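You operate a simulated robot arm through the tools that you are given. There is no shell and no other tool.

You are at the controls of a simulated robot arm. One attempt, no reset.

JOB
Measure the shaft in the caliper and put it in the blue tray with its matching bush.
Fine: open the caliper wide again; the other bushes stay. Set down upright: what you pick out.

Only the result counts: the job must be done as asked and must still hold three seconds after the hand-in. Knocking over, shifting, dropping, spilling or breaking anything else fails it.

ROBOT AND FRAMES
A 7-joint arm with a three-finger gripper, fixed in place. Base frame: the origin is on the floor under the middle of its stand, x ahead of it, y to its left, z up; the work surface is at about z = 0.85. Readings come in m, rad, newtons and seconds.
It reaches about 1.342 m from its shoulder. Its first joint turns from -2.897 to 2.897 rad. Payload 2.69 kg.
The TCP is the grasp point between the finger pads, 0.03 m short of the fingertips. In the tool frame z runs along the fingers and y along their closing line. The gripper opens to 0.128 m; its body begins 0.117 m behind the TCP.
Orientation is that of the tool frame in the base frame, as [roll, pitch, yaw] about the fixed x, y, z axes, in that order (R = Rz(yaw) Ry(pitch) Rx(roll)). With the fingers straight down and closing along the base's y, the tool's x points along the base's -x, its y along +y and its z along -z.

CONTROLS
- The arm moves only by the tool move_arm. Its argument "targets" is one flat list of numbers, 7 for each row, row after row: the shift along the tool's x, y, z in m, then the turn, a rotation vector about the tool's x, y, z in rad, then the closure, from 0 (fully open) to 1 (shut). In form: [tx, ty, tz, ax, ay, az, claw, tx, ty, tz, ax, ay, az, claw, ...]. A call has 1 to 20 rows; each row shifts and turns the commanded pose from where the row before left it, along the tool's axes as they then stand. Rows are played at 5 a second. More than 0.05 m and 0.15 rad between two rows, or a gripper value outside its range, and nothing of the call is played. A pose out of reach is approached as far as the arm can. The call stops where the force on the tool passes 40 N (or 10 N more than at its start, if that is more) or the arm is blocked; 0.2 s more then pass. The fingers move at their own pace (about 0.127 m/s each) and stop on an object; they squeeze with about 31 N. The grip force told is the motor's: it shows also when the fingers shut on nothing. Time passes only in rows, and 0.2 s behind the last, so rows that do not move let the fingers close. It gives the time, the measured TCP pose, the force on the tool (base axes), the opening and the grip force at its end, in the units of the frame above (readings bear some noise), with the torque about the TCP (base axes, N m) and any sound that the robot's microphone picked up, and new pictures: "views" is both (left out), scene, wrist or none.
- Cameras (640 x 400 px; columns grow to the right, rows downward): "scene" is fixed at [0.0511, 0.4991, 1.4221]; the picture's right is [-0.29, -0.96, 0.00], its down [-0.55, 0.16, -0.82] and it looks along [0.79, -0.24, -0.57] (base axes); focal length 298 px, centre (320, 200). "wrist" rides on the gripper at [0.058, 0.054, -0.131] in the tool frame; the picture's right is [-0.68, 0.74, 0.00], its down [-0.62, -0.57, -0.55] and it looks along [-0.40, -0.37, 0.84] (tool axes); focal length 234 px, centre (320, 200).
- lift_body(by): moves the trunk up (or, below 0, down) by that many m; the arm rides with it, the base frame stays. It gives what a move gives, with no picture.
- point_at(camera, pixels): there is no depth. For up to 12 entries [column, row, z] of the newest picture of that camera ("zoom" is the newest enlarged one), the place [x, y] in the base frame at which the ray of that pixel passes the height z, good to about 0.002 m. The clock stands still meanwhile.
- close_up(camera, box): a new picture of the part [left, top, right, bottom] of that camera's present view, enlarged. The clock stands still meanwhile.
- job_done(): hands the job in; it is judged then, once.

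Unless the task says otherwise, let go and move clear before handing in.

The tools are called by a JSON object that holds its "api" and its "payload". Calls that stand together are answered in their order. move_arm: Moves the arm, as the interface text tells. Its arguments: {"type":"object","properties":{"targets":{"type":"array","items":{"type":"number"}},"views":{"type":"string","enum":["both","scene","wrist","none"]}},"required":["targets"]} The other tools are called the same way: lift_body (by) moves the trunk up or down; point_at (camera, pixels) gives the place at which the rays of pixels pass given heights; close_up (camera, box) takes an enlarged picture of a part of a camera's view; job_done () hands the job in.

At the start:

```text
clock: 0.0
tcp_pos: [0.5828, 0.3829, 1.1687]
ee_rot: [3.141, -0.001, 3.14]
wrist_force: [-0.1, 1.2, -0.7]
torque: [-0.01, -0.03, 0.0]
opening: 0.1278
grip_force: 0.0
trunk travel left (down, up): [-0.15, 0.2]
```

scene: 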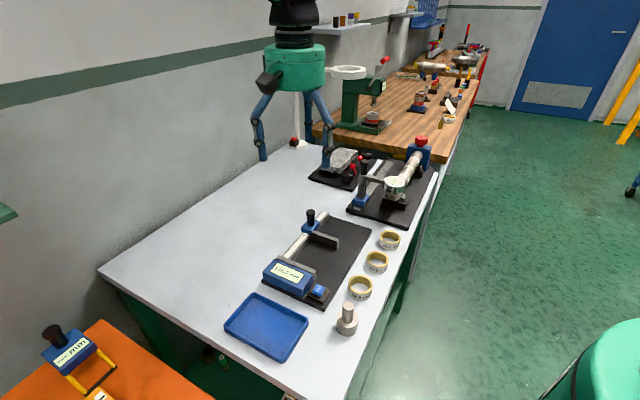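
wrist: 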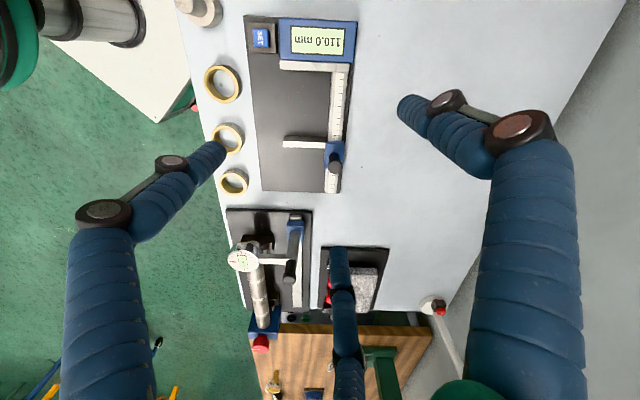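

The scene shows a caliper fixture around (310,260), three bushes at (390,240), (377,262), (360,287), a stepped shaft at (347,320) and a blue tray at (266,326). I'll zoom in on these first.

{"api": "close_up", "payload": {"camera": "scene", "box": [210, 190, 430, 370]}}

{"api": "close_up", "payload": {"camera": "wrist", "box": [170, 0, 400, 200]}}

```text
2.22 times, centred on (320, 280) of scene
```

zoom: 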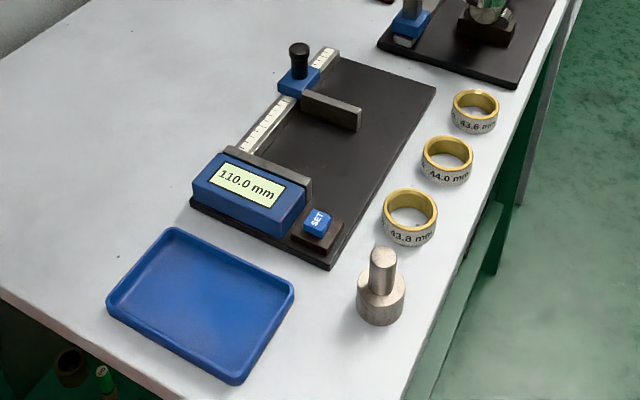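

```text
2.00 times, centred on (285, 100) of wrist
```

zoom: 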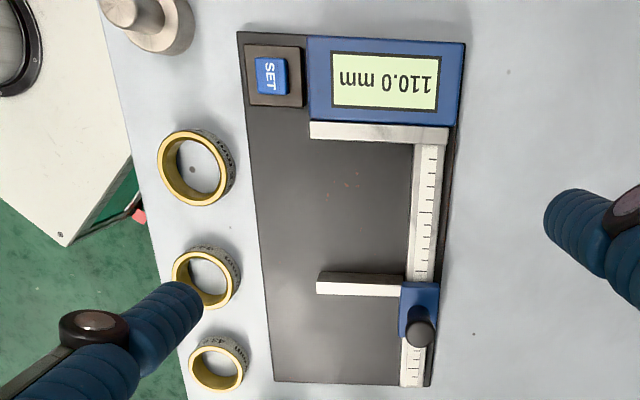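

The display reads 110.0 mm with the jaw open, and the bush labels read 43.6, 44.0 and 43.8. I'll get coordinates from the newest zoom (wrist).

{"api": "point_at", "payload": {"camera": "zoom", "pixels": [[195, 168, 0.88], [205, 277, 0.88], [218, 367, 0.88], [270, 76, 0.88], [310, 140, 0.88], [448, 145, 0.88], [317, 275, 0.88], [317, 295, 0.88], [420, 334, 0.93], [238, 32, 0.86], [275, 383, 0.86], [430, 386, 0.86]]}}

{"api": "close_up", "payload": {"camera": "scene", "box": [300, 220, 420, 350]}}

```text
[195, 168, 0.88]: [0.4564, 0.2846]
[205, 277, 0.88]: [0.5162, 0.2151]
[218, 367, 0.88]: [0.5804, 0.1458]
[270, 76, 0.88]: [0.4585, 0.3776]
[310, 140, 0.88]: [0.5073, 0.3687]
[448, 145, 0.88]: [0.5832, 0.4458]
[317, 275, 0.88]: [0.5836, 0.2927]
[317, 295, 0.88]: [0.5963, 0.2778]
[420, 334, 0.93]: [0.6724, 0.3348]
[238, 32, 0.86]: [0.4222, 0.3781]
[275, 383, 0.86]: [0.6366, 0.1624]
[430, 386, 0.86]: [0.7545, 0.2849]
```

```text
3.08 times, centred on (360, 285) of scene
```

zoom: 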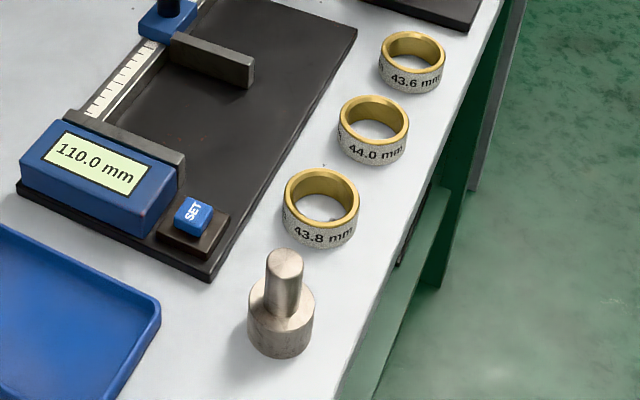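

The caliper rail runs along about (0.707,-0.707), and the inner gap comes out near 0.11 m. Next I'll measure the shaft, tray and bushes from the scene zoom.

{"api": "point_at", "payload": {"camera": "zoom", "pixels": [[248, 340, 0.85], [312, 340, 0.85], [280, 358, 0.85], [285, 258, 0.93], [285, 258, 0.95], [321, 193, 0.88], [321, 248, 0.85], [374, 117, 0.88], [374, 165, 0.85], [412, 50, 0.88], [412, 95, 0.85], [193, 210, 0.88]]}}

{"api": "close_up", "payload": {"camera": "scene", "box": [210, 270, 330, 370]}}

{"api": "close_up", "payload": {"camera": "scene", "box": [250, 195, 380, 310]}}

```text
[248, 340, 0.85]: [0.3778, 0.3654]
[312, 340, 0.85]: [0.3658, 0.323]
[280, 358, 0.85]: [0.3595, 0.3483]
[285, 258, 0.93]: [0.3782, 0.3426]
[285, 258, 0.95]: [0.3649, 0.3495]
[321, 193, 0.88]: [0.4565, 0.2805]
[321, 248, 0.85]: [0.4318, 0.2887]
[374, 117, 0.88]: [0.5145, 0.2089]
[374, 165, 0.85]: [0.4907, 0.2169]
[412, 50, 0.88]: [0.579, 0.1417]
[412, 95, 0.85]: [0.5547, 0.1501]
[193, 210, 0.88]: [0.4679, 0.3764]
```

```text
4.00 times, centred on (270, 320) of scene
```

zoom: 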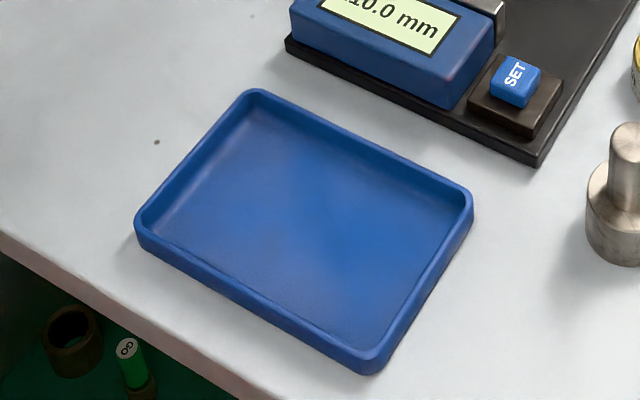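

```text
3.48 times, centred on (315, 252) of scene
```

zoom: 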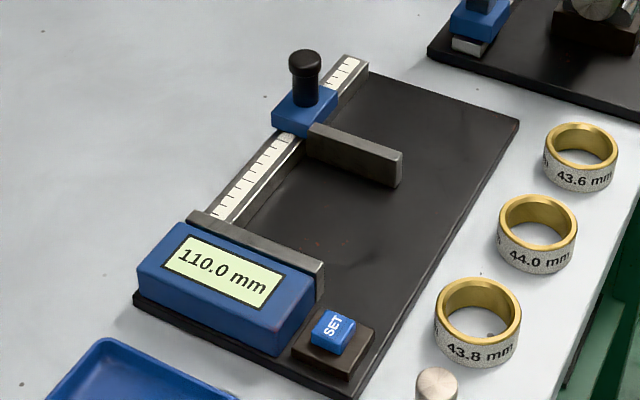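

The shaft stands at about (0.378, 0.342), with the stem top near z 0.93. Now I'll triangulate the knob, slider, jaws and tray.

{"api": "point_at", "payload": {"camera": "zoom", "pixels": [[305, 57, 0.92], [305, 57, 0.94], [305, 57, 0.96], [305, 102, 0.89], [305, 102, 0.9], [402, 158, 0.89], [402, 186, 0.86], [324, 262, 0.89], [324, 300, 0.86], [363, 398, 0.85], [518, 120, 0.86], [333, 325, 0.88]]}}

{"api": "close_up", "payload": {"camera": "wrist", "box": [230, 0, 390, 110]}}

{"api": "close_up", "payload": {"camera": "wrist", "box": [250, 100, 390, 210]}}

```text
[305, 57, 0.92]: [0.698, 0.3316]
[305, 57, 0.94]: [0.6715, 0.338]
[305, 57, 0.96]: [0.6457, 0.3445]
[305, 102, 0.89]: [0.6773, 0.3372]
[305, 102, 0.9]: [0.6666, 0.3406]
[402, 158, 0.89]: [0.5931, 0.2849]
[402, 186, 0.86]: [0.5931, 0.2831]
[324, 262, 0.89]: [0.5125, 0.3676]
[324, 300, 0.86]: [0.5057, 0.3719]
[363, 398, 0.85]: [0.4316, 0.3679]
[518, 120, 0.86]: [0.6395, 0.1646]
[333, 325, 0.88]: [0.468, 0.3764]
```

```text
3.64 times, centred on (310, 55) of wrist
```

zoom: 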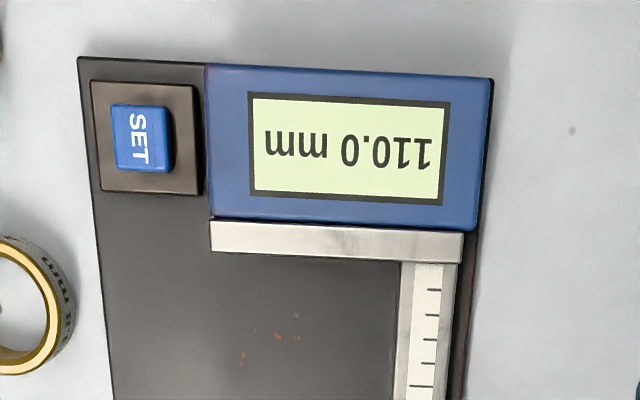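

```text
3.64 times, centred on (320, 155) of wrist
```

zoom: 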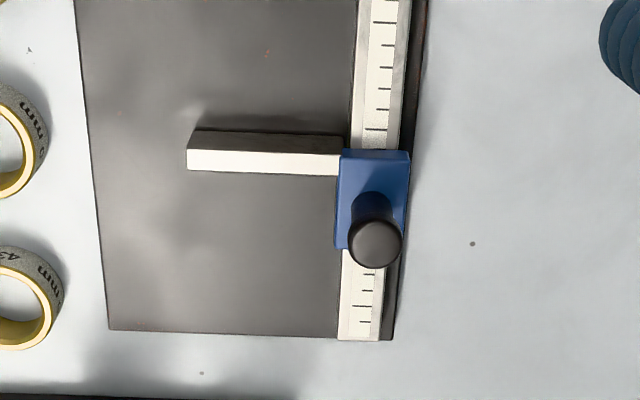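

Knob top is at (375,243) and the sliding jaw at (187-340,150-175) in this zoom. I'll query these at candidate heights to fix the heights.

{"api": "point_at", "payload": {"camera": "zoom", "pixels": [[375, 243, 0.93], [375, 243, 0.94], [375, 243, 0.95], [340, 150, 0.89], [340, 150, 0.9], [410, 152, 0.9], [335, 247, 0.9], [187, 150, 0.885], [187, 150, 0.895], [187, 171, 0.89], [341, 174, 0.89], [394, 340, 0.86]]}}

{"api": "point_at", "payload": {"camera": "wrist", "pixels": [[280, 61, 0.885], [280, 61, 0.895], [280, 70, 0.89], [349, 64, 0.89], [349, 73, 0.89], [247, 16, 0.85], [357, 21, 0.88]]}}

```text
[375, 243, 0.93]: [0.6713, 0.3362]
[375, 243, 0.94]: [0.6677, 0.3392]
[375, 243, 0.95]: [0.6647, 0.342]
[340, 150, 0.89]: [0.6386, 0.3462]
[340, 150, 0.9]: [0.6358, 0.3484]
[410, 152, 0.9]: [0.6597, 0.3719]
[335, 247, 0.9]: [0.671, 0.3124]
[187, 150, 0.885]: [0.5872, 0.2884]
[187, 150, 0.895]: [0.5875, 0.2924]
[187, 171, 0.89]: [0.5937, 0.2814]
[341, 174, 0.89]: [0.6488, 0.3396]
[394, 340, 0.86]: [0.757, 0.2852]
```

```text
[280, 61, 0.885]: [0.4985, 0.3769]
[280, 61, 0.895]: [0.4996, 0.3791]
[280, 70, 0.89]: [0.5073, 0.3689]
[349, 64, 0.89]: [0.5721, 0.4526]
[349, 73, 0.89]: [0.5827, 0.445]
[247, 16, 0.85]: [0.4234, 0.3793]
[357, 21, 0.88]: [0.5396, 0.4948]
```

Knob is at about (0.669, 0.338), z 0.90–0.94, and the fingertips clear everything at that height. I'll go above the knob first so I can check the caliper's zero before trusting its readings.

{"api": "move_arm", "payload": {"targets": [-0.0172, -0.0089, 0.034, 0, 0, 0, 0, -0.0172, -0.0089, 0.034, 0, 0, 0, 0.2, -0.0172, -0.0089, 0.034, 0, 0, 0, 0.4, -0.0173, -0.0089, 0.034, 0, 0, 0, 0.4, -0.0173, -0.0089, 0.034, 0, 0, 0, 0.4, 0, 0, 0, 0, 0, 0, 0.4]}}

{"api": "point_at", "payload": {"camera": "scene", "pixels": [[253.75, 293, 0.865], [225, 325, 0.865], [282.5, 362, 0.865], [307.5, 318.75, 0.865], [266, 326, 0.855]]}}

```text
clock: 1.4
tcp_pos: [0.6698, 0.3351, 0.9976]
ee_rot: [-3.141, -0.001, 3.141]
wrist_force: [1.2, 0.3, -0.9]
torque: [-0.03, 0.08, -0.01]
opening: 0.0767
grip_force: 0.0
trunk travel left (down, up): [-0.15, 0.2]
```

scene: 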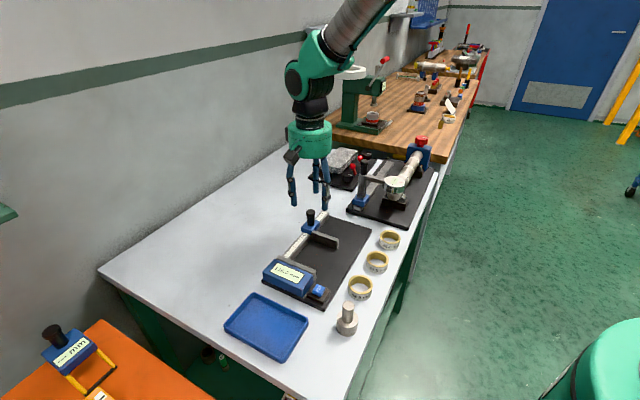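
wrist: 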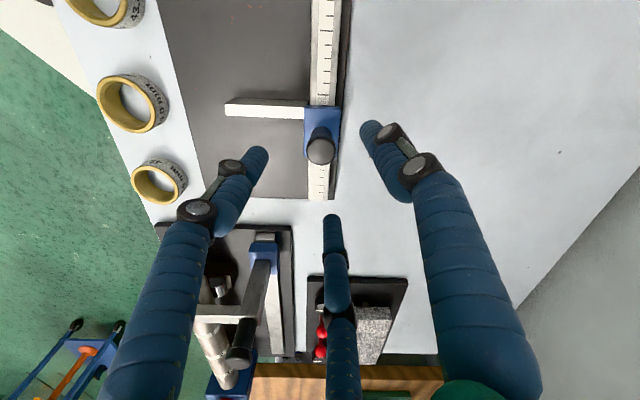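

```text
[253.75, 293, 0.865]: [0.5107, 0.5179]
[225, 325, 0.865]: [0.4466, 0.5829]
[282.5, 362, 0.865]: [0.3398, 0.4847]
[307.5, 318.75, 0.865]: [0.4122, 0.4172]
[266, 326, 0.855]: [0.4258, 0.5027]
```

The fingers are now partly closed (0.077) and the knob shows at wrist pixel (320,150). I'll refine its position from this view.

{"api": "close_up", "payload": {"camera": "wrist", "box": [220, 60, 420, 200]}}

{"api": "point_at", "payload": {"camera": "wrist", "pixels": [[320, 151, 0.935], [320, 151, 0.945], [320, 128, 0.9], [303, 109, 0.9], [341, 109, 0.9], [303, 156, 0.9]]}}

```text
2.86 times, centred on (320, 130) of wrist
```

zoom: 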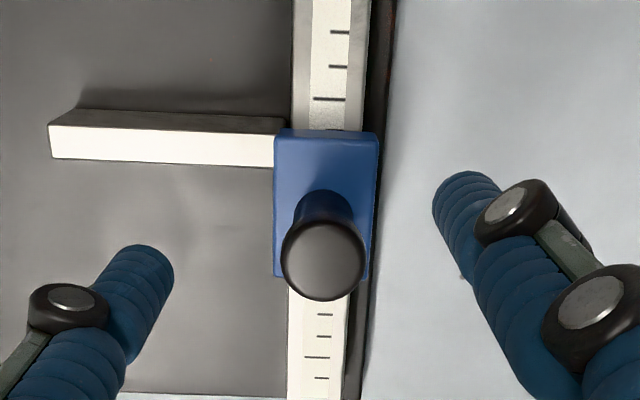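

```text
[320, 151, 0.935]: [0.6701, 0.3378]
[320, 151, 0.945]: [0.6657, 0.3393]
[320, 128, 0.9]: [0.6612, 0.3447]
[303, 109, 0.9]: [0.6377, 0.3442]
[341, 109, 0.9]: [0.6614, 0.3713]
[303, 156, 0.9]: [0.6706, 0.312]
```

The knob axis is at (0.6695, 0.338) with its top at about z 0.938. I'll lower so the fingertips surround it at z≈0.907 and close loosely to cage it.

{"api": "move_arm", "payload": {"targets": [0, 0.0015, 0.03, 0, 0, 0, 0.4, 0, 0.0014, 0.03, 0, 0, 0, 0.4, 0, 0, 0, 0, 0, 0, 0.6, 0, 0, 0, 0, 0, 0, 0.78, 0, 0, 0, 0, 0, 0, 0.78]}}

```text
clock: 2.6
tcp_pos: [0.6709, 0.3403, 0.937]
ee_rot: [-3.14, 0.001, -3.142]
wrist_force: [-1.6, -1.5, -0.6]
torque: [-0.01, 0.04, -0.04]
opening: 0.0297
grip_force: 0.8
trunk travel left (down, up): [-0.15, 0.2]
```

scene: 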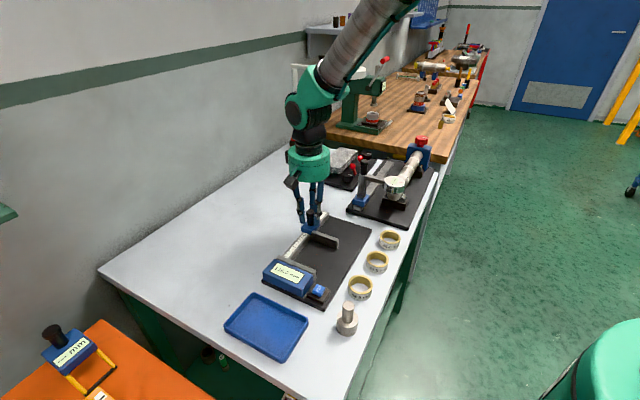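
wrist: 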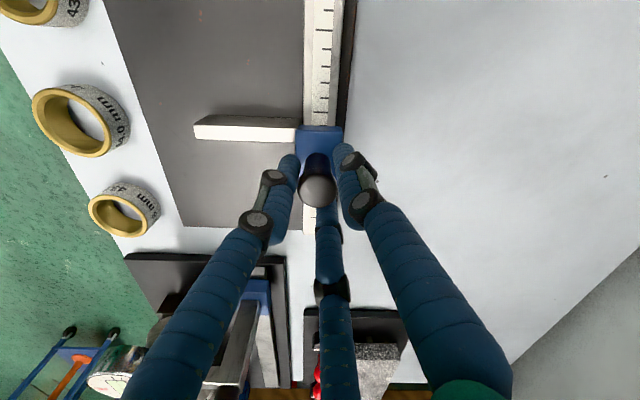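

The fingers cage the knob (opening 0.030, light contact). I'll slide along the rail toward the fixed jaw, (-0.707, +0.707) in base, and watch the display.

{"api": "move_arm", "payload": {"targets": [0.0071, 0.0071, 0, 0, 0, 0, 0.78, 0.0106, 0.0106, 0, 0, 0, 0, 0.78, 0.0106, 0.0106, 0, 0, 0, 0, 0.78, 0.0106, 0.0106, 0, 0, 0, 0, 0.78]}}

{"api": "close_up", "payload": {"camera": "scene", "box": [250, 195, 380, 310]}}

```text
clock: 3.6
tcp_pos: [0.6307, 0.3781, 0.9391]
ee_rot: [-3.141, -0.001, -3.141]
wrist_force: [0.5, -0.2, -0.1]
torque: [-0.02, 0.02, 0.01]
opening: 0.0283
grip_force: 0.0
trunk travel left (down, up): [-0.15, 0.2]
```

scene: 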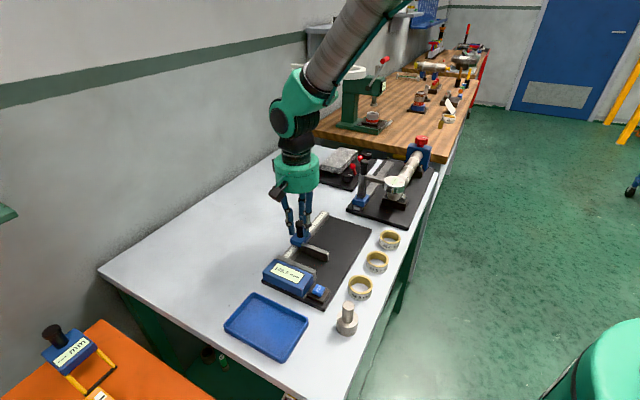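
wrist: 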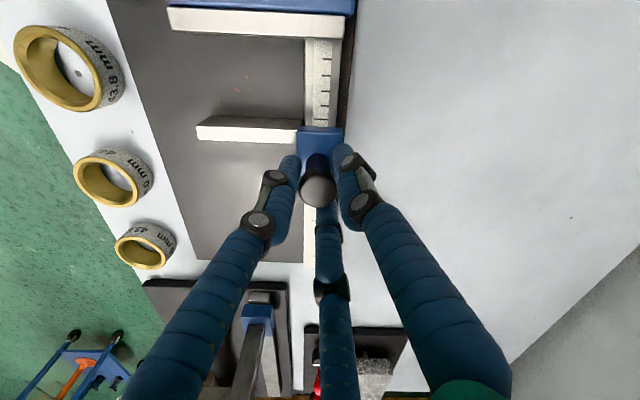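

```text
3.48 times, centred on (315, 252) of scene
```

zoom: 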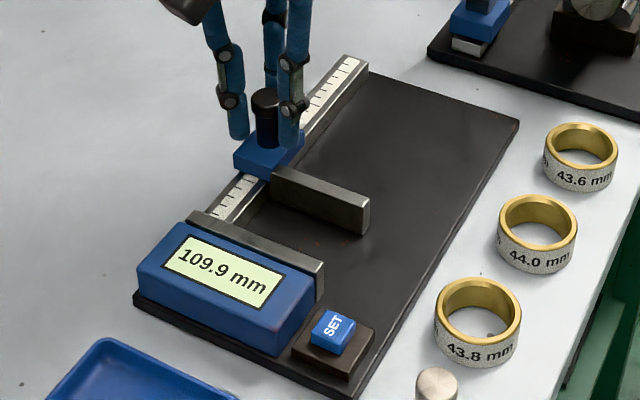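

The jaw has moved about half way but the display shows 109.9, so it either refreshes slowly or latches. I'll hold still for a couple of seconds and look again.

{"api": "move_arm", "payload": {"targets": [0, 0, 0, 0, 0, 0, 0.78, 0, 0, 0, 0, 0, 0, 0.78, 0, 0, 0, 0, 0, 0, 0.78, 0, 0, 0, 0, 0, 0, 0.78, 0, 0, 0, 0, 0, 0, 0.78], "views": "none"}}

{"api": "close_up", "payload": {"camera": "scene", "box": [250, 195, 380, 310]}}

```text
clock: 4.8
tcp_pos: [0.6318, 0.3788, 0.9391]
ee_rot: [3.142, 0.0, -3.14]
wrist_force: [-1.0, -0.2, -0.7]
torque: [-0.03, -0.01, -0.01]
opening: 0.0288
grip_force: 0.1
trunk travel left (down, up): [-0.15, 0.2]
```

```text
3.48 times, centred on (315, 252) of scene
```

zoom: 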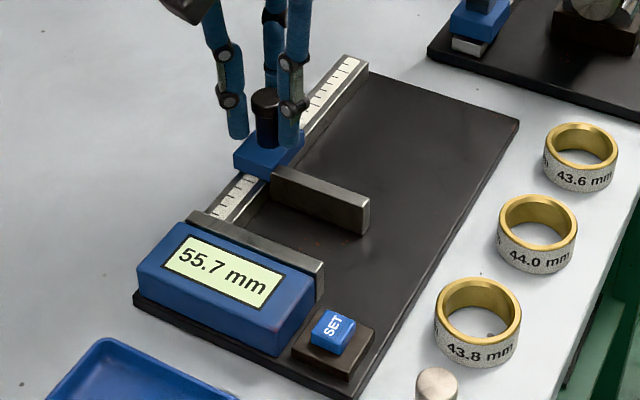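

After the wait the display reads 55.7 mm, so it refreshes with a delay and I must pause before trusting it. I'll continue closing to nearly zero.

{"api": "move_arm", "payload": {"targets": [0.0106, 0.0106, 0, 0, 0, 0, 0.78, 0.0106, 0.0106, 0, 0, 0, 0, 0.78, 0.0106, 0.0106, 0, 0, 0, 0, 0.78, 0.0035, 0.0035, 0, 0, 0, 0, 0.78, 0.0014, 0.0014, 0, 0, 0, 0, 0.78, 0.0014, 0.0014, 0, 0, 0, 0, 0.78, 0.0014, 0.0014, 0, 0, 0, 0, 0.78, 0.0014, 0.0014, 0, 0, 0, 0, 0.78], "views": "none"}}

{"api": "move_arm", "payload": {"targets": [0, 0, 0, 0, 0, 0, 0.78, 0, 0, 0, 0, 0, 0, 0.78, 0, 0, 0, 0, 0, 0, 0.78, 0, 0, 0, 0, 0, 0, 0.78, 0, 0, 0, 0, 0, 0, 0.78, 0, 0, 0, 0, 0, 0, 0.78], "views": "wrist"}}

{"api": "close_up", "payload": {"camera": "scene", "box": [250, 195, 380, 310]}}

```text
clock: 6.6
tcp_pos: [0.5904, 0.4201, 0.9367]
ee_rot: [-3.141, 0.0, -3.141]
wrist_force: [0.3, 0.1, 0.6]
torque: [-0.02, -0.02, -0.01]
opening: 0.0288
grip_force: 0.1
trunk travel left (down, up): [-0.15, 0.2]
```

```text
clock: 8.0
tcp_pos: [0.5903, 0.419, 0.9381]
ee_rot: [-3.141, 0.0, 3.141]
wrist_force: [1.0, -0.8, -0.2]
torque: [0.01, -0.04, -0.01]
opening: 0.0285
grip_force: 0.8
trunk travel left (down, up): [-0.15, 0.2]
```

wrist: 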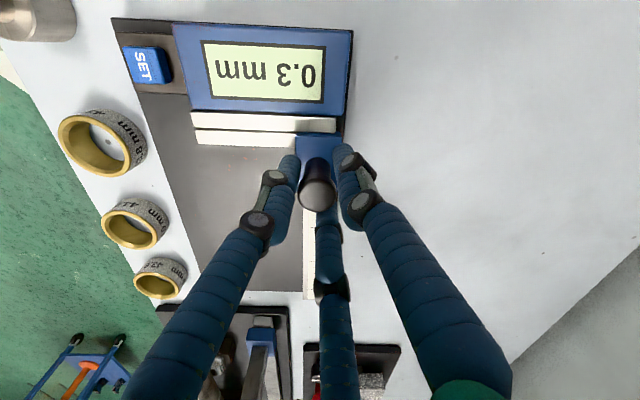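

```text
3.48 times, centred on (315, 252) of scene
```

zoom: 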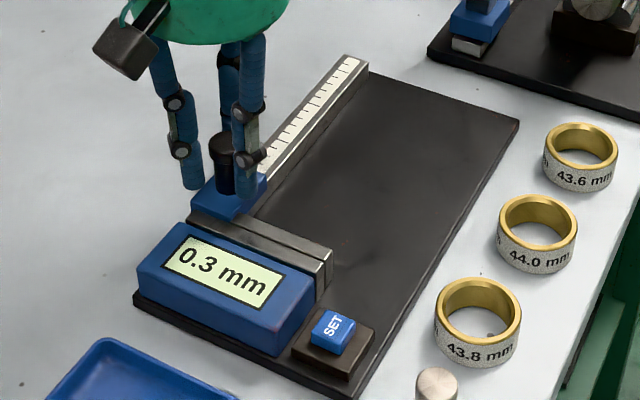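

The jaws look closed with 0.3 mm showing and no force yet. I'll keep pushing in small steps until it is clearly blocked.

{"api": "move_arm", "payload": {"targets": [0.0007, 0.0007, 0, 0, 0, 0, 0.78, 0.0007, 0.0007, 0, 0, 0, 0, 0.78, 0.0007, 0.0007, 0, 0, 0, 0, 0.78, 0, 0, 0, 0, 0, 0, 0.78, 0, 0, 0, 0, 0, 0, 0.78, 0, 0, 0, 0, 0, 0, 0.78, 0, 0, 0, 0, 0, 0, 0.78, 0, 0, 0, 0, 0, 0, 0.78, 0, 0, 0, 0, 0, 0, 0.78], "views": "none"}}

{"api": "close_up", "payload": {"camera": "scene", "box": [250, 195, 380, 310]}}

```text
clock: 10.0
tcp_pos: [0.5885, 0.4227, 0.9384]
ee_rot: [-3.14, -0.001, -3.142]
wrist_force: [5.2, -5.4, 0.9]
torque: [-0.14, -0.17, -0.05]
opening: 0.0332
grip_force: 3.8
trunk travel left (down, up): [-0.15, 0.2]
```

```text
3.48 times, centred on (315, 252) of scene
```

zoom: 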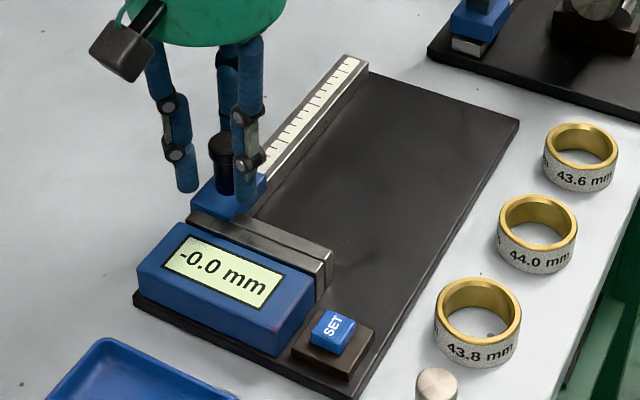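

At about 7 N contact the display shows -0.0 mm, so the zero is good and SET isn't needed. Now I'll slide the jaw wide open again.

{"api": "move_arm", "payload": {"targets": [-0.0035, -0.0035, 0, 0, 0, 0, 0.78, -0.0106, -0.0106, 0, 0, 0, 0, 0.78, -0.0106, -0.0106, 0, 0, 0, 0, 0.78, -0.0106, -0.0106, 0, 0, 0, 0, 0.78, -0.0106, -0.0106, 0, 0, 0, 0, 0.78, -0.0106, -0.0106, 0, 0, 0, 0, 0.78, -0.0106, -0.0106, 0, 0, 0, 0, 0.78, -0.0106, -0.0106, 0, 0, 0, 0, 0.78, -0.0035, -0.0035, 0, 0, 0, 0, 0.78, 0, 0, 0, 0, 0, 0, 0.78, 0, 0, 0, 0, 0, 0, 0.78, 0, 0, 0, 0, 0, 0, 0.78, 0, 0, 0, 0, 0, 0, 0.78, 0, 0, 0, 0, 0, 0, 0.78, 0, 0, 0, 0, 0, 0, 0.78], "views": "wrist"}}

{"api": "close_up", "payload": {"camera": "scene", "box": [250, 195, 380, 310]}}

```text
clock: 13.2
tcp_pos: [0.6703, 0.3418, 0.9395]
ee_rot: [3.141, -0.001, -3.141]
wrist_force: [-5.5, -8.0, 1.5]
torque: [-0.26, 0.16, 0.1]
opening: 0.0306
grip_force: 30.9
trunk travel left (down, up): [-0.15, 0.2]
```

wrist: 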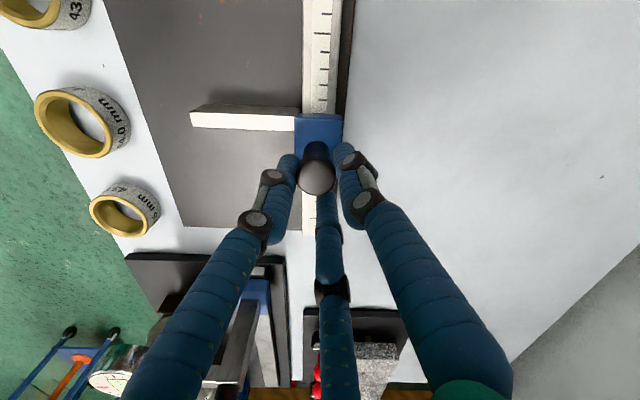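

```text
3.48 times, centred on (315, 252) of scene
```

zoom: 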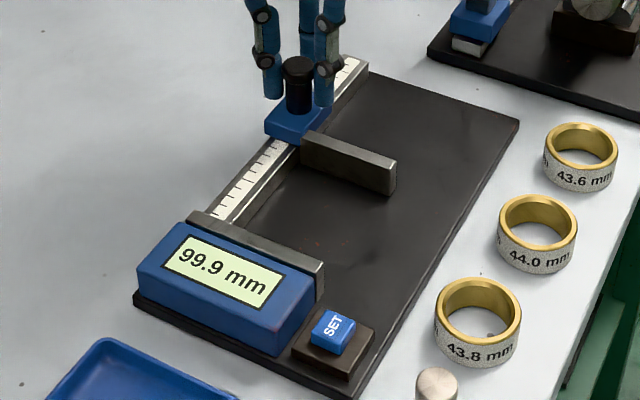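

The two-finger V let the knob slip and the jaw stopped at 99.9 mm. That's plenty of room for the shaft, and I'll reopen it fully at the end with a better push. Now I'll release the knob, lift and go above the shaft.

{"api": "move_arm", "payload": {"targets": [0, 0, 0, 0, 0, 0, 0.6, 0, 0, 0, 0, 0, 0, 0.4, 0, 0, 0, 0, 0, 0, 0.4, 0, 0, -0.045, 0, 0, 0, 0.4, 0, 0, -0.045, 0, 0, 0, 0.4, 0.0417, 0, 0, 0, 0, 0, 0.4, 0.0417, 0, 0, 0, 0, 0, 0.4, 0.0417, 0, 0, 0, 0, 0, 0.4, 0.0417, 0, 0, 0, 0, 0, 0.4, 0.0417, 0, 0, 0, 0, 0, 0.4, 0.0417, 0, 0, 0, 0, 0, 0.4, 0.0417, 0, 0, 0, 0, 0, 0.4, 0, 0, 0, 0, 0, 0, 0.4]}}

{"api": "close_up", "payload": {"camera": "wrist", "box": [220, 60, 420, 200]}}

```text
clock: 16.0
tcp_pos: [0.3776, 0.3404, 1.0297]
ee_rot: [-3.141, 0.0, -3.141]
wrist_force: [-0.6, -1.1, -0.7]
torque: [-0.01, -0.03, -0.02]
opening: 0.077
grip_force: 0.1
trunk travel left (down, up): [-0.15, 0.2]
```

scene: 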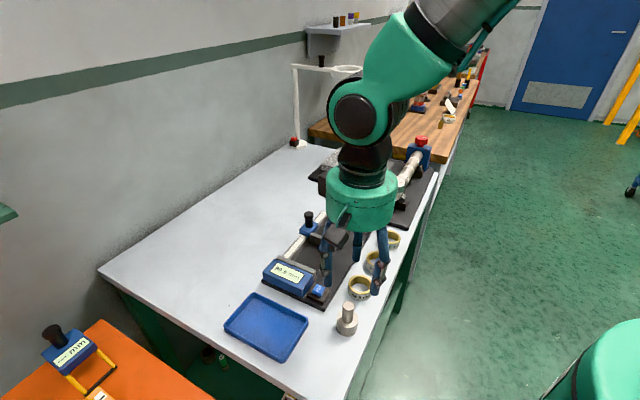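
wrist: 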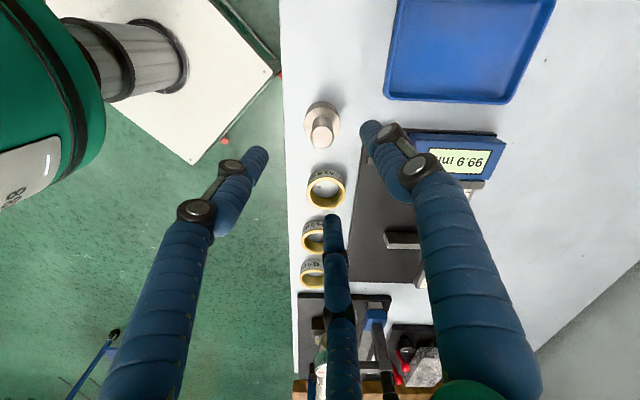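

```text
2.86 times, centred on (320, 130) of wrist
```

zoom: 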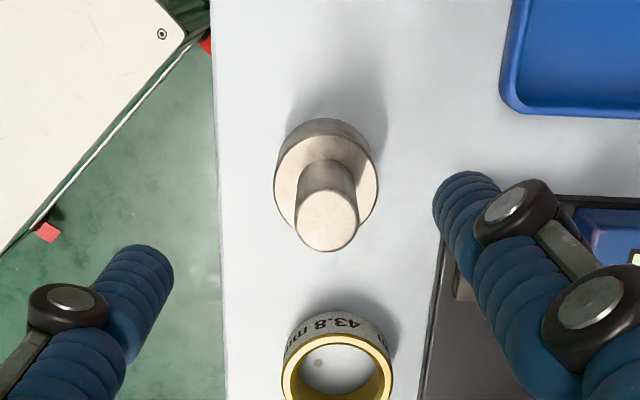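

The stem top is at zoom (328,221) and the wide shoulder centre near (326,183). Querying heights for them.

{"api": "point_at", "payload": {"camera": "zoom", "pixels": [[328, 221, 0.92], [328, 221, 0.93], [328, 221, 0.94], [326, 184, 0.88], [326, 184, 0.89], [326, 184, 0.9], [273, 184, 0.89], [378, 184, 0.89], [297, 215, 0.93], [359, 222, 0.93]]}}

{"api": "close_up", "payload": {"camera": "scene", "box": [310, 270, 390, 350]}}

```text
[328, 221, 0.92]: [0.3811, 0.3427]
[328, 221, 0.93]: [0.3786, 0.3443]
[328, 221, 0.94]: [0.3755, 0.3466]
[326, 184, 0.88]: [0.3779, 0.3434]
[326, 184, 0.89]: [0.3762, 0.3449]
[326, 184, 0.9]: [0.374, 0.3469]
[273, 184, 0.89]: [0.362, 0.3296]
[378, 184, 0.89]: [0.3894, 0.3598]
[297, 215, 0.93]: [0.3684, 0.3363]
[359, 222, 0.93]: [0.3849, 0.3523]
```

```text
5.00 times, centred on (350, 310) of scene
```

zoom: 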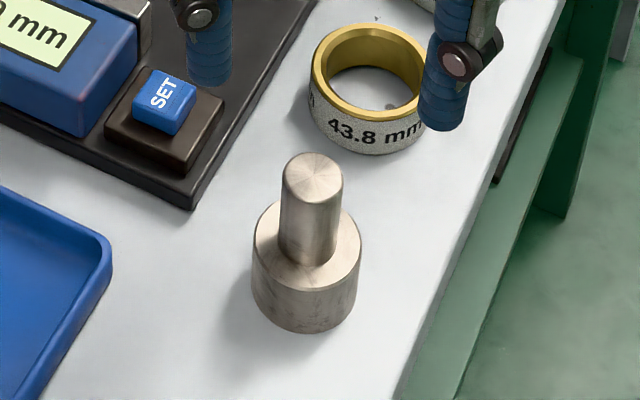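

The stem is centred at (0.378, 0.3437), the shoulder is at about z 0.88 and the top at 0.93. I'll lower to TCP z≈0.917 (tips at 0.887) and close on the stem.

{"api": "move_arm", "payload": {"targets": [-0.0004, 0.0033, 0.035, 0, 0, 0, 0.4, 0, 0, 0.035, 0, 0, 0, 0.4, 0, 0, 0.025, 0, 0, 0, 0.4, 0, 0, 0.0175, 0, 0, 0, 0.4, 0, 0, 0, 0, 0, 0, 0.6, 0, 0, 0, 0, 0, 0, 0.75, 0, 0, 0, 0, 0, 0, 0.9, 0, 0, 0, 0, 0, 0, 1, 0, 0, 0, 0, 0, 0, 1]}}

{"api": "close_up", "payload": {"camera": "scene", "box": [310, 270, 390, 350]}}

```text
clock: 18.0
tcp_pos: [0.3774, 0.3454, 0.9162]
ee_rot: [-3.141, 0.0, -3.141]
wrist_force: [-0.1, 0.1, -0.5]
torque: [0.03, -0.01, -0.01]
opening: 0.0226
grip_force: 30.7
trunk travel left (down, up): [-0.15, 0.2]
```

scene: 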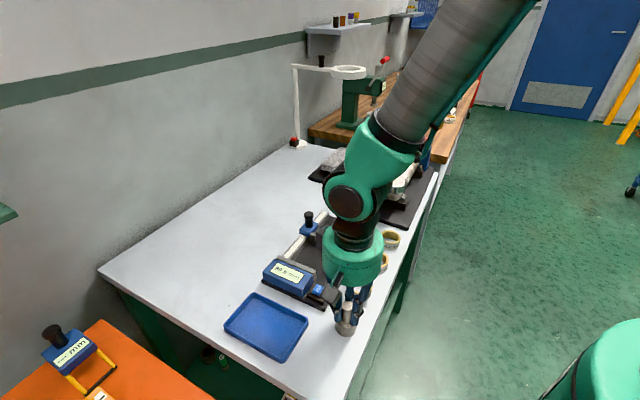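
wrist: 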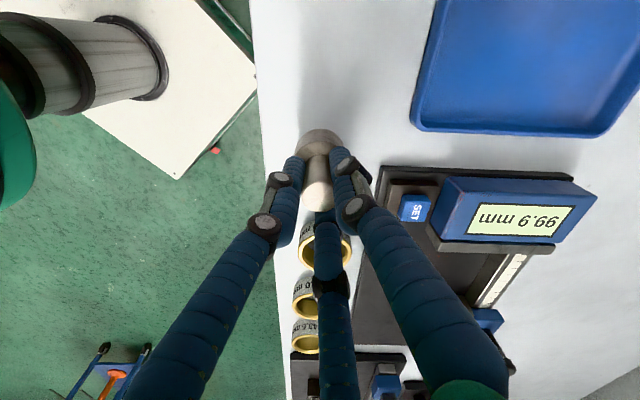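

```text
5.00 times, centred on (350, 310) of scene
```

zoom: 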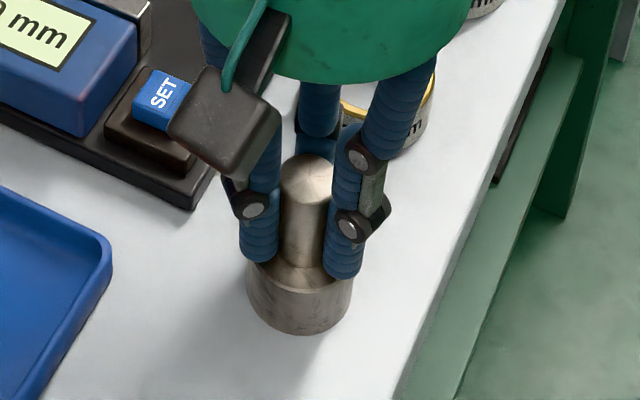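

The stem is gripped (0.0226 opening, 30.7 N). I'll lift 9 cm and carry it over the caliper gap, target (0.561, 0.366).

{"api": "move_arm", "payload": {"targets": [0, 0, -0.01, 0, 0, 0, 1, 0, 0, -0.03, 0, 0, 0, 1, 0, 0, -0.03, 0, 0, 0, 1, 0, 0, -0.02, 0, 0, 0, 1, -0.0305, 0.0034, 0, 0, 0, 0, 1, -0.0306, 0.0034, 0, 0, 0, 0, 1, -0.0306, 0.0034, 0, 0, 0, 0, 1, -0.0306, 0.0034, 0, 0, 0, 0, 1, -0.0305, 0.0033, 0, 0, 0, 0, 1, -0.0305, 0.0033, 0, 0, 0, 0, 1, 0, 0, 0, 0, 0, 0, 1, 0, 0, 0, 0, 0, 0, 1]}}

{"api": "close_up", "payload": {"camera": "scene", "box": [250, 195, 380, 310]}}

{"api": "close_up", "payload": {"camera": "wrist", "box": [220, 60, 420, 200]}}

```text
clock: 20.6
tcp_pos: [0.5635, 0.3639, 1.0049]
ee_rot: [-3.14, -0.001, -3.14]
wrist_force: [-0.1, 0.2, -4.1]
torque: [0.02, -0.04, 0.01]
opening: 0.0226
grip_force: 31.0
trunk travel left (down, up): [-0.15, 0.2]
```

scene: 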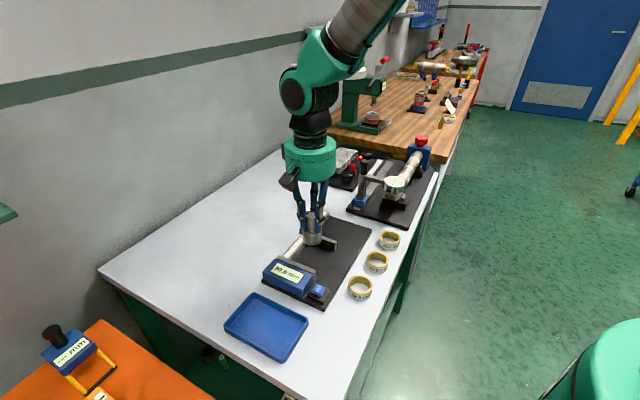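
wrist: 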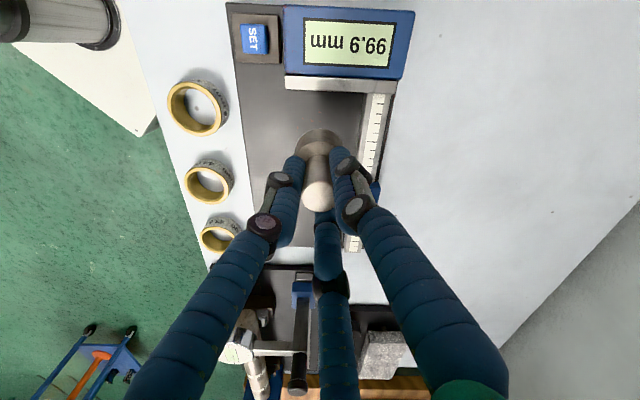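

```text
3.48 times, centred on (315, 252) of scene
```

zoom: 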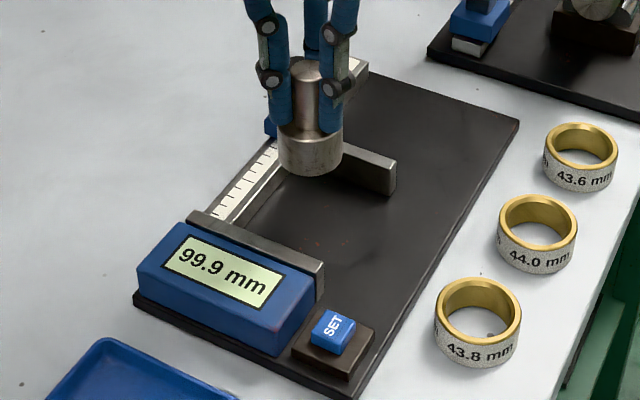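

```text
2.86 times, centred on (320, 130) of wrist
```

zoom: 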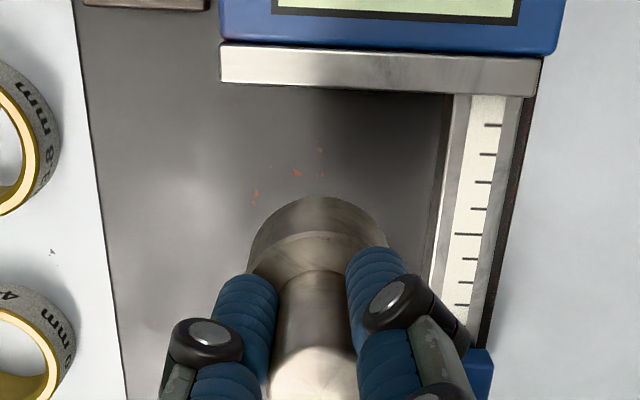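

The shaft hangs straight between the jaws, adding about 3.5 N of weight. I'll descend to just above the plate, then use small steps to feel contact.

{"api": "move_arm", "payload": {"targets": [0, 0, 0.03, 0, 0, 0, 1, 0, 0, 0.025, 0, 0, 0, 1, 0, 0, 0.012, 0, 0, 0, 1, 0, 0, 0.006, 0, 0, 0, 1, 0, 0, 0.002, 0, 0, 0, 1, 0, 0, 0, 0, 0, 0, 1]}}

{"api": "close_up", "payload": {"camera": "scene", "box": [250, 195, 380, 310]}}

```text
clock: 22.0
tcp_pos: [0.5615, 0.3648, 0.9312]
ee_rot: [3.14, 0.001, -3.141]
wrist_force: [-3.1, -1.1, 10.9]
torque: [-0.29, 0.28, 0.02]
opening: 0.0223
grip_force: 30.8
trunk travel left (down, up): [-0.15, 0.2]
```

scene: 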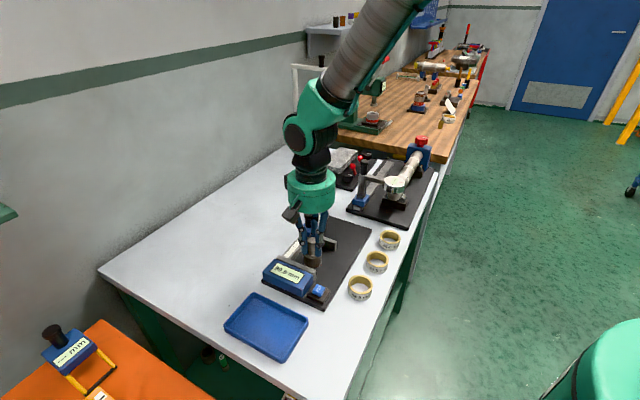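
wrist: 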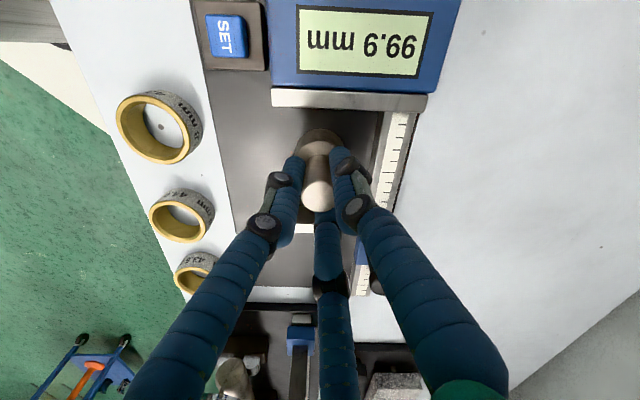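

```text
3.48 times, centred on (315, 252) of scene
```

zoom: 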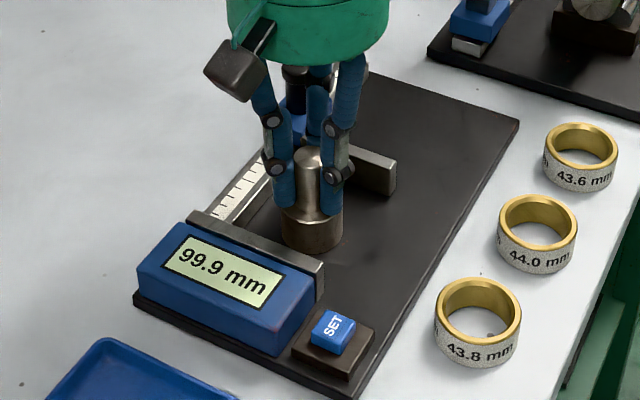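

Contact is felt (+10.9 N up), so the shaft is standing on the plate. I'll ease off 1 mm, open the fingers gently and lift straight up.

{"api": "move_arm", "payload": {"targets": [0, 0, -0.001, 0, 0, 0, 1, 0, 0, 0, 0, 0, 0, 0.85, 0, 0, 0, 0, 0, 0, 0.75, 0, 0, 0, 0, 0, 0, 0.66, 0, 0, 0, 0, 0, 0, 0.64, 0, 0, -0.02, 0, 0, 0, 0.64, 0, 0, -0.03, 0, 0, 0, 0.64, 0, 0, -0.03, 0, 0, 0, 0.64, 0, 0, 0, 0, 0, 0, 0.64]}}

{"api": "close_up", "payload": {"camera": "scene", "box": [250, 195, 380, 310]}}

{"api": "close_up", "payload": {"camera": "wrist", "box": [220, 60, 420, 200]}}

```text
clock: 24.0
tcp_pos: [0.5585, 0.3646, 1.0114]
ee_rot: [-3.141, 0.001, -3.141]
wrist_force: [-0.5, -0.2, 0.2]
torque: [0.0, -0.02, 0.01]
opening: 0.046
grip_force: 0.1
trunk travel left (down, up): [-0.15, 0.2]
```

scene: 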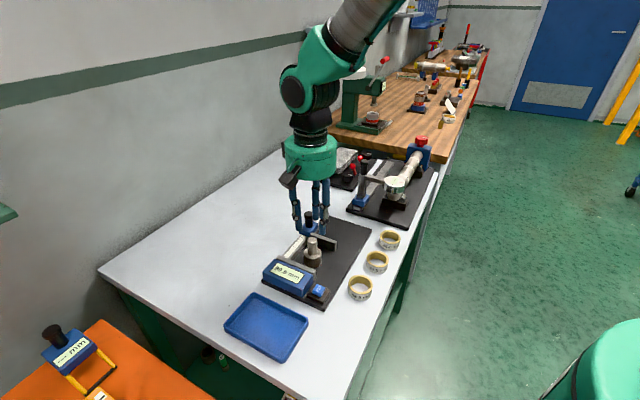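
wrist: 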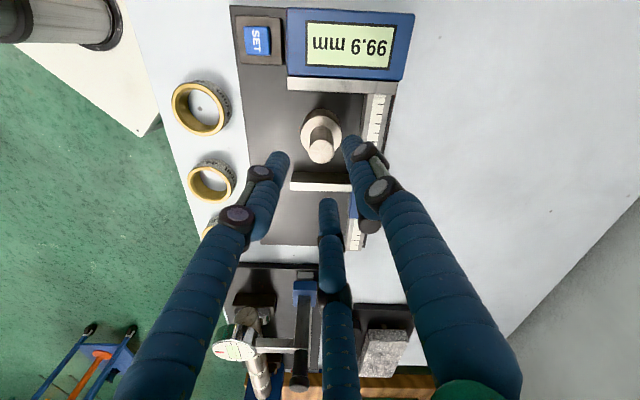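

```text
3.48 times, centred on (315, 252) of scene
```

zoom: 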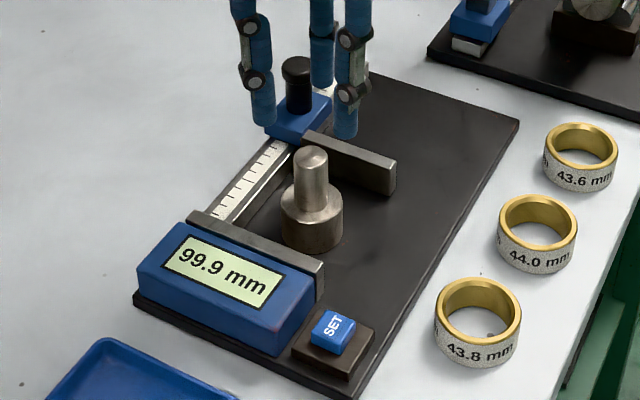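

```text
2.86 times, centred on (320, 130) of wrist
```

zoom: 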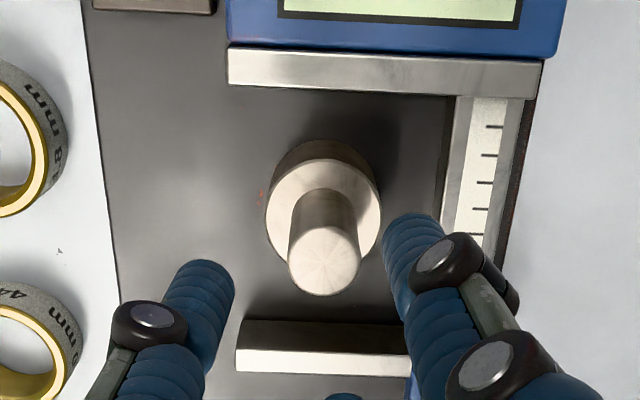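

The shaft stands upright between the jaws. Now I'll go over the knob, at about (0.662, 0.345), and cage it again.

{"api": "move_arm", "payload": {"targets": [-0.0341, -0.0068, 0, 0, 0, 0, 0.5, -0.0341, -0.0068, 0, 0, 0, 0, 0.4, -0.0342, -0.0068, 0, 0, 0, 0, 0.4, 0, 0, 0, 0, 0, 0, 0.4]}}

{"api": "close_up", "payload": {"camera": "wrist", "box": [220, 60, 420, 200]}}

```text
clock: 25.0
tcp_pos: [0.6632, 0.3438, 1.0115]
ee_rot: [-3.141, -0.001, -3.14]
wrist_force: [0.6, -1.2, 0.2]
torque: [-0.01, 0.03, -0.01]
opening: 0.077
grip_force: 0.1
trunk travel left (down, up): [-0.15, 0.2]
```

scene: 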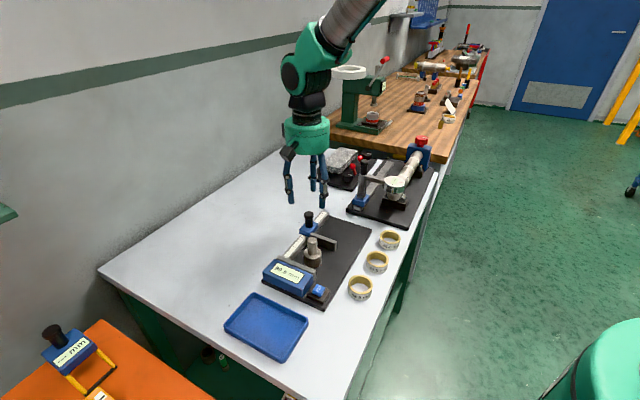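
wrist: 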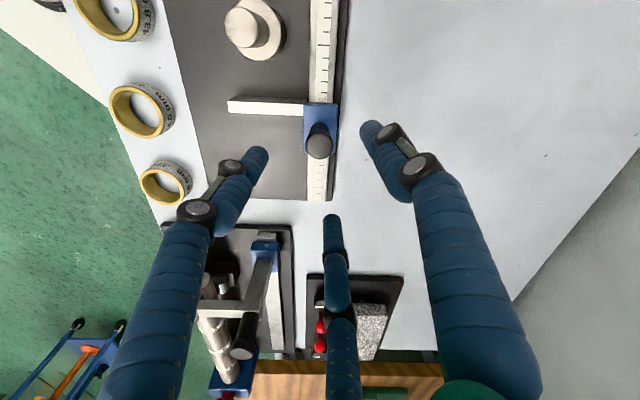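

```text
2.86 times, centred on (320, 130) of wrist
```

zoom: 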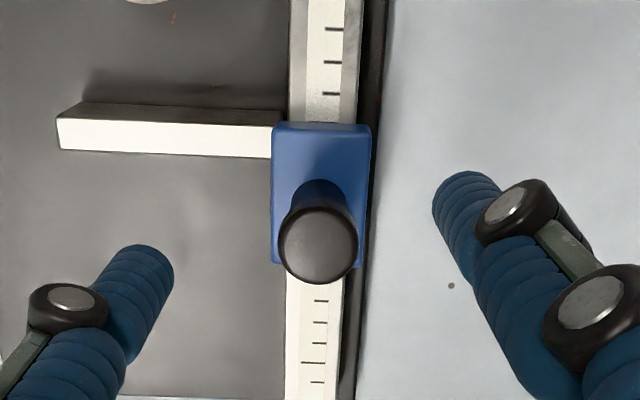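

Knob top is at zoom (318,243). I'll verify the alignment before descending.

{"api": "point_at", "payload": {"camera": "zoom", "pixels": [[318, 243, 0.937], [318, 243, 0.942]]}}

```text
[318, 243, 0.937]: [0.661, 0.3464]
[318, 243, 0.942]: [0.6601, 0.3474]
```

Aligned to within 1 mm. I'll descend, cage the knob, then slide the jaw about 50 mm, slowly once near the shaft.

{"api": "move_arm", "payload": {"targets": [0, 0, 0.035, 0, 0, 0, 0.4, 0, 0, 0.03, 0, 0, 0, 0.4, 0, 0, 0.0092, 0, 0, 0, 0.4, 0, 0, 0, 0, 0, 0, 0.6, 0, 0, 0, 0, 0, 0, 0.79, 0, 0, 0, 0, 0, 0, 0.79, 0.0035, 0.0035, 0, 0, 0, 0, 0.79, 0.0071, 0.0071, 0, 0, 0, 0, 0.79, 0.0071, 0.0071, 0, 0, 0, 0, 0.79, 0.0071, 0.0071, 0, 0, 0, 0, 0.79, 0.0014, 0.0014, 0, 0, 0, 0, 0.79, 0.0014, 0.0014, 0, 0, 0, 0, 0.79, 0.0014, 0.0014, 0, 0, 0, 0, 0.79, 0.0014, 0.0014, 0, 0, 0, 0, 0.79]}}

{"api": "close_up", "payload": {"camera": "scene", "box": [250, 195, 380, 310]}}

```text
clock: 28.0
tcp_pos: [0.6321, 0.3747, 0.9379]
ee_rot: [-3.14, 0.001, -3.14]
wrist_force: [2.5, -1.0, -0.8]
torque: [0.02, -0.1, -0.01]
opening: 0.0288
grip_force: 1.1
trunk travel left (down, up): [-0.15, 0.2]
```

scene: 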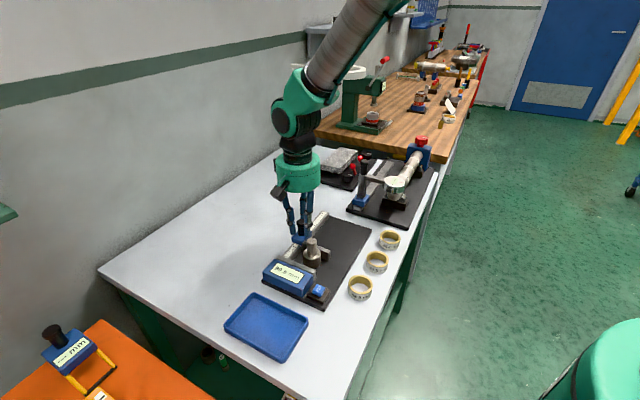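
wrist: 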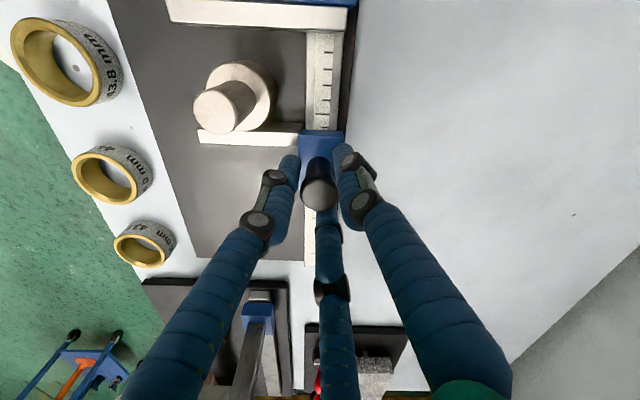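

```text
3.48 times, centred on (315, 252) of scene
```

zoom: 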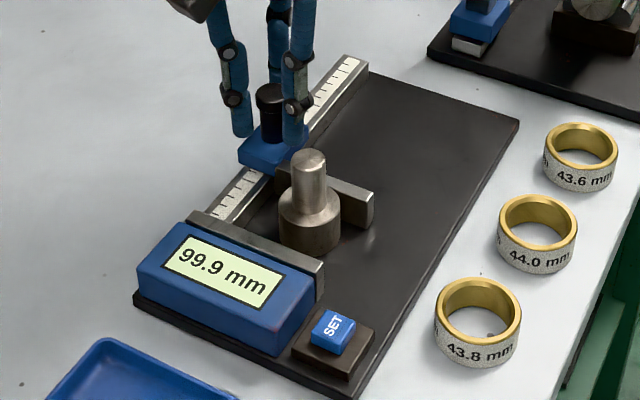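

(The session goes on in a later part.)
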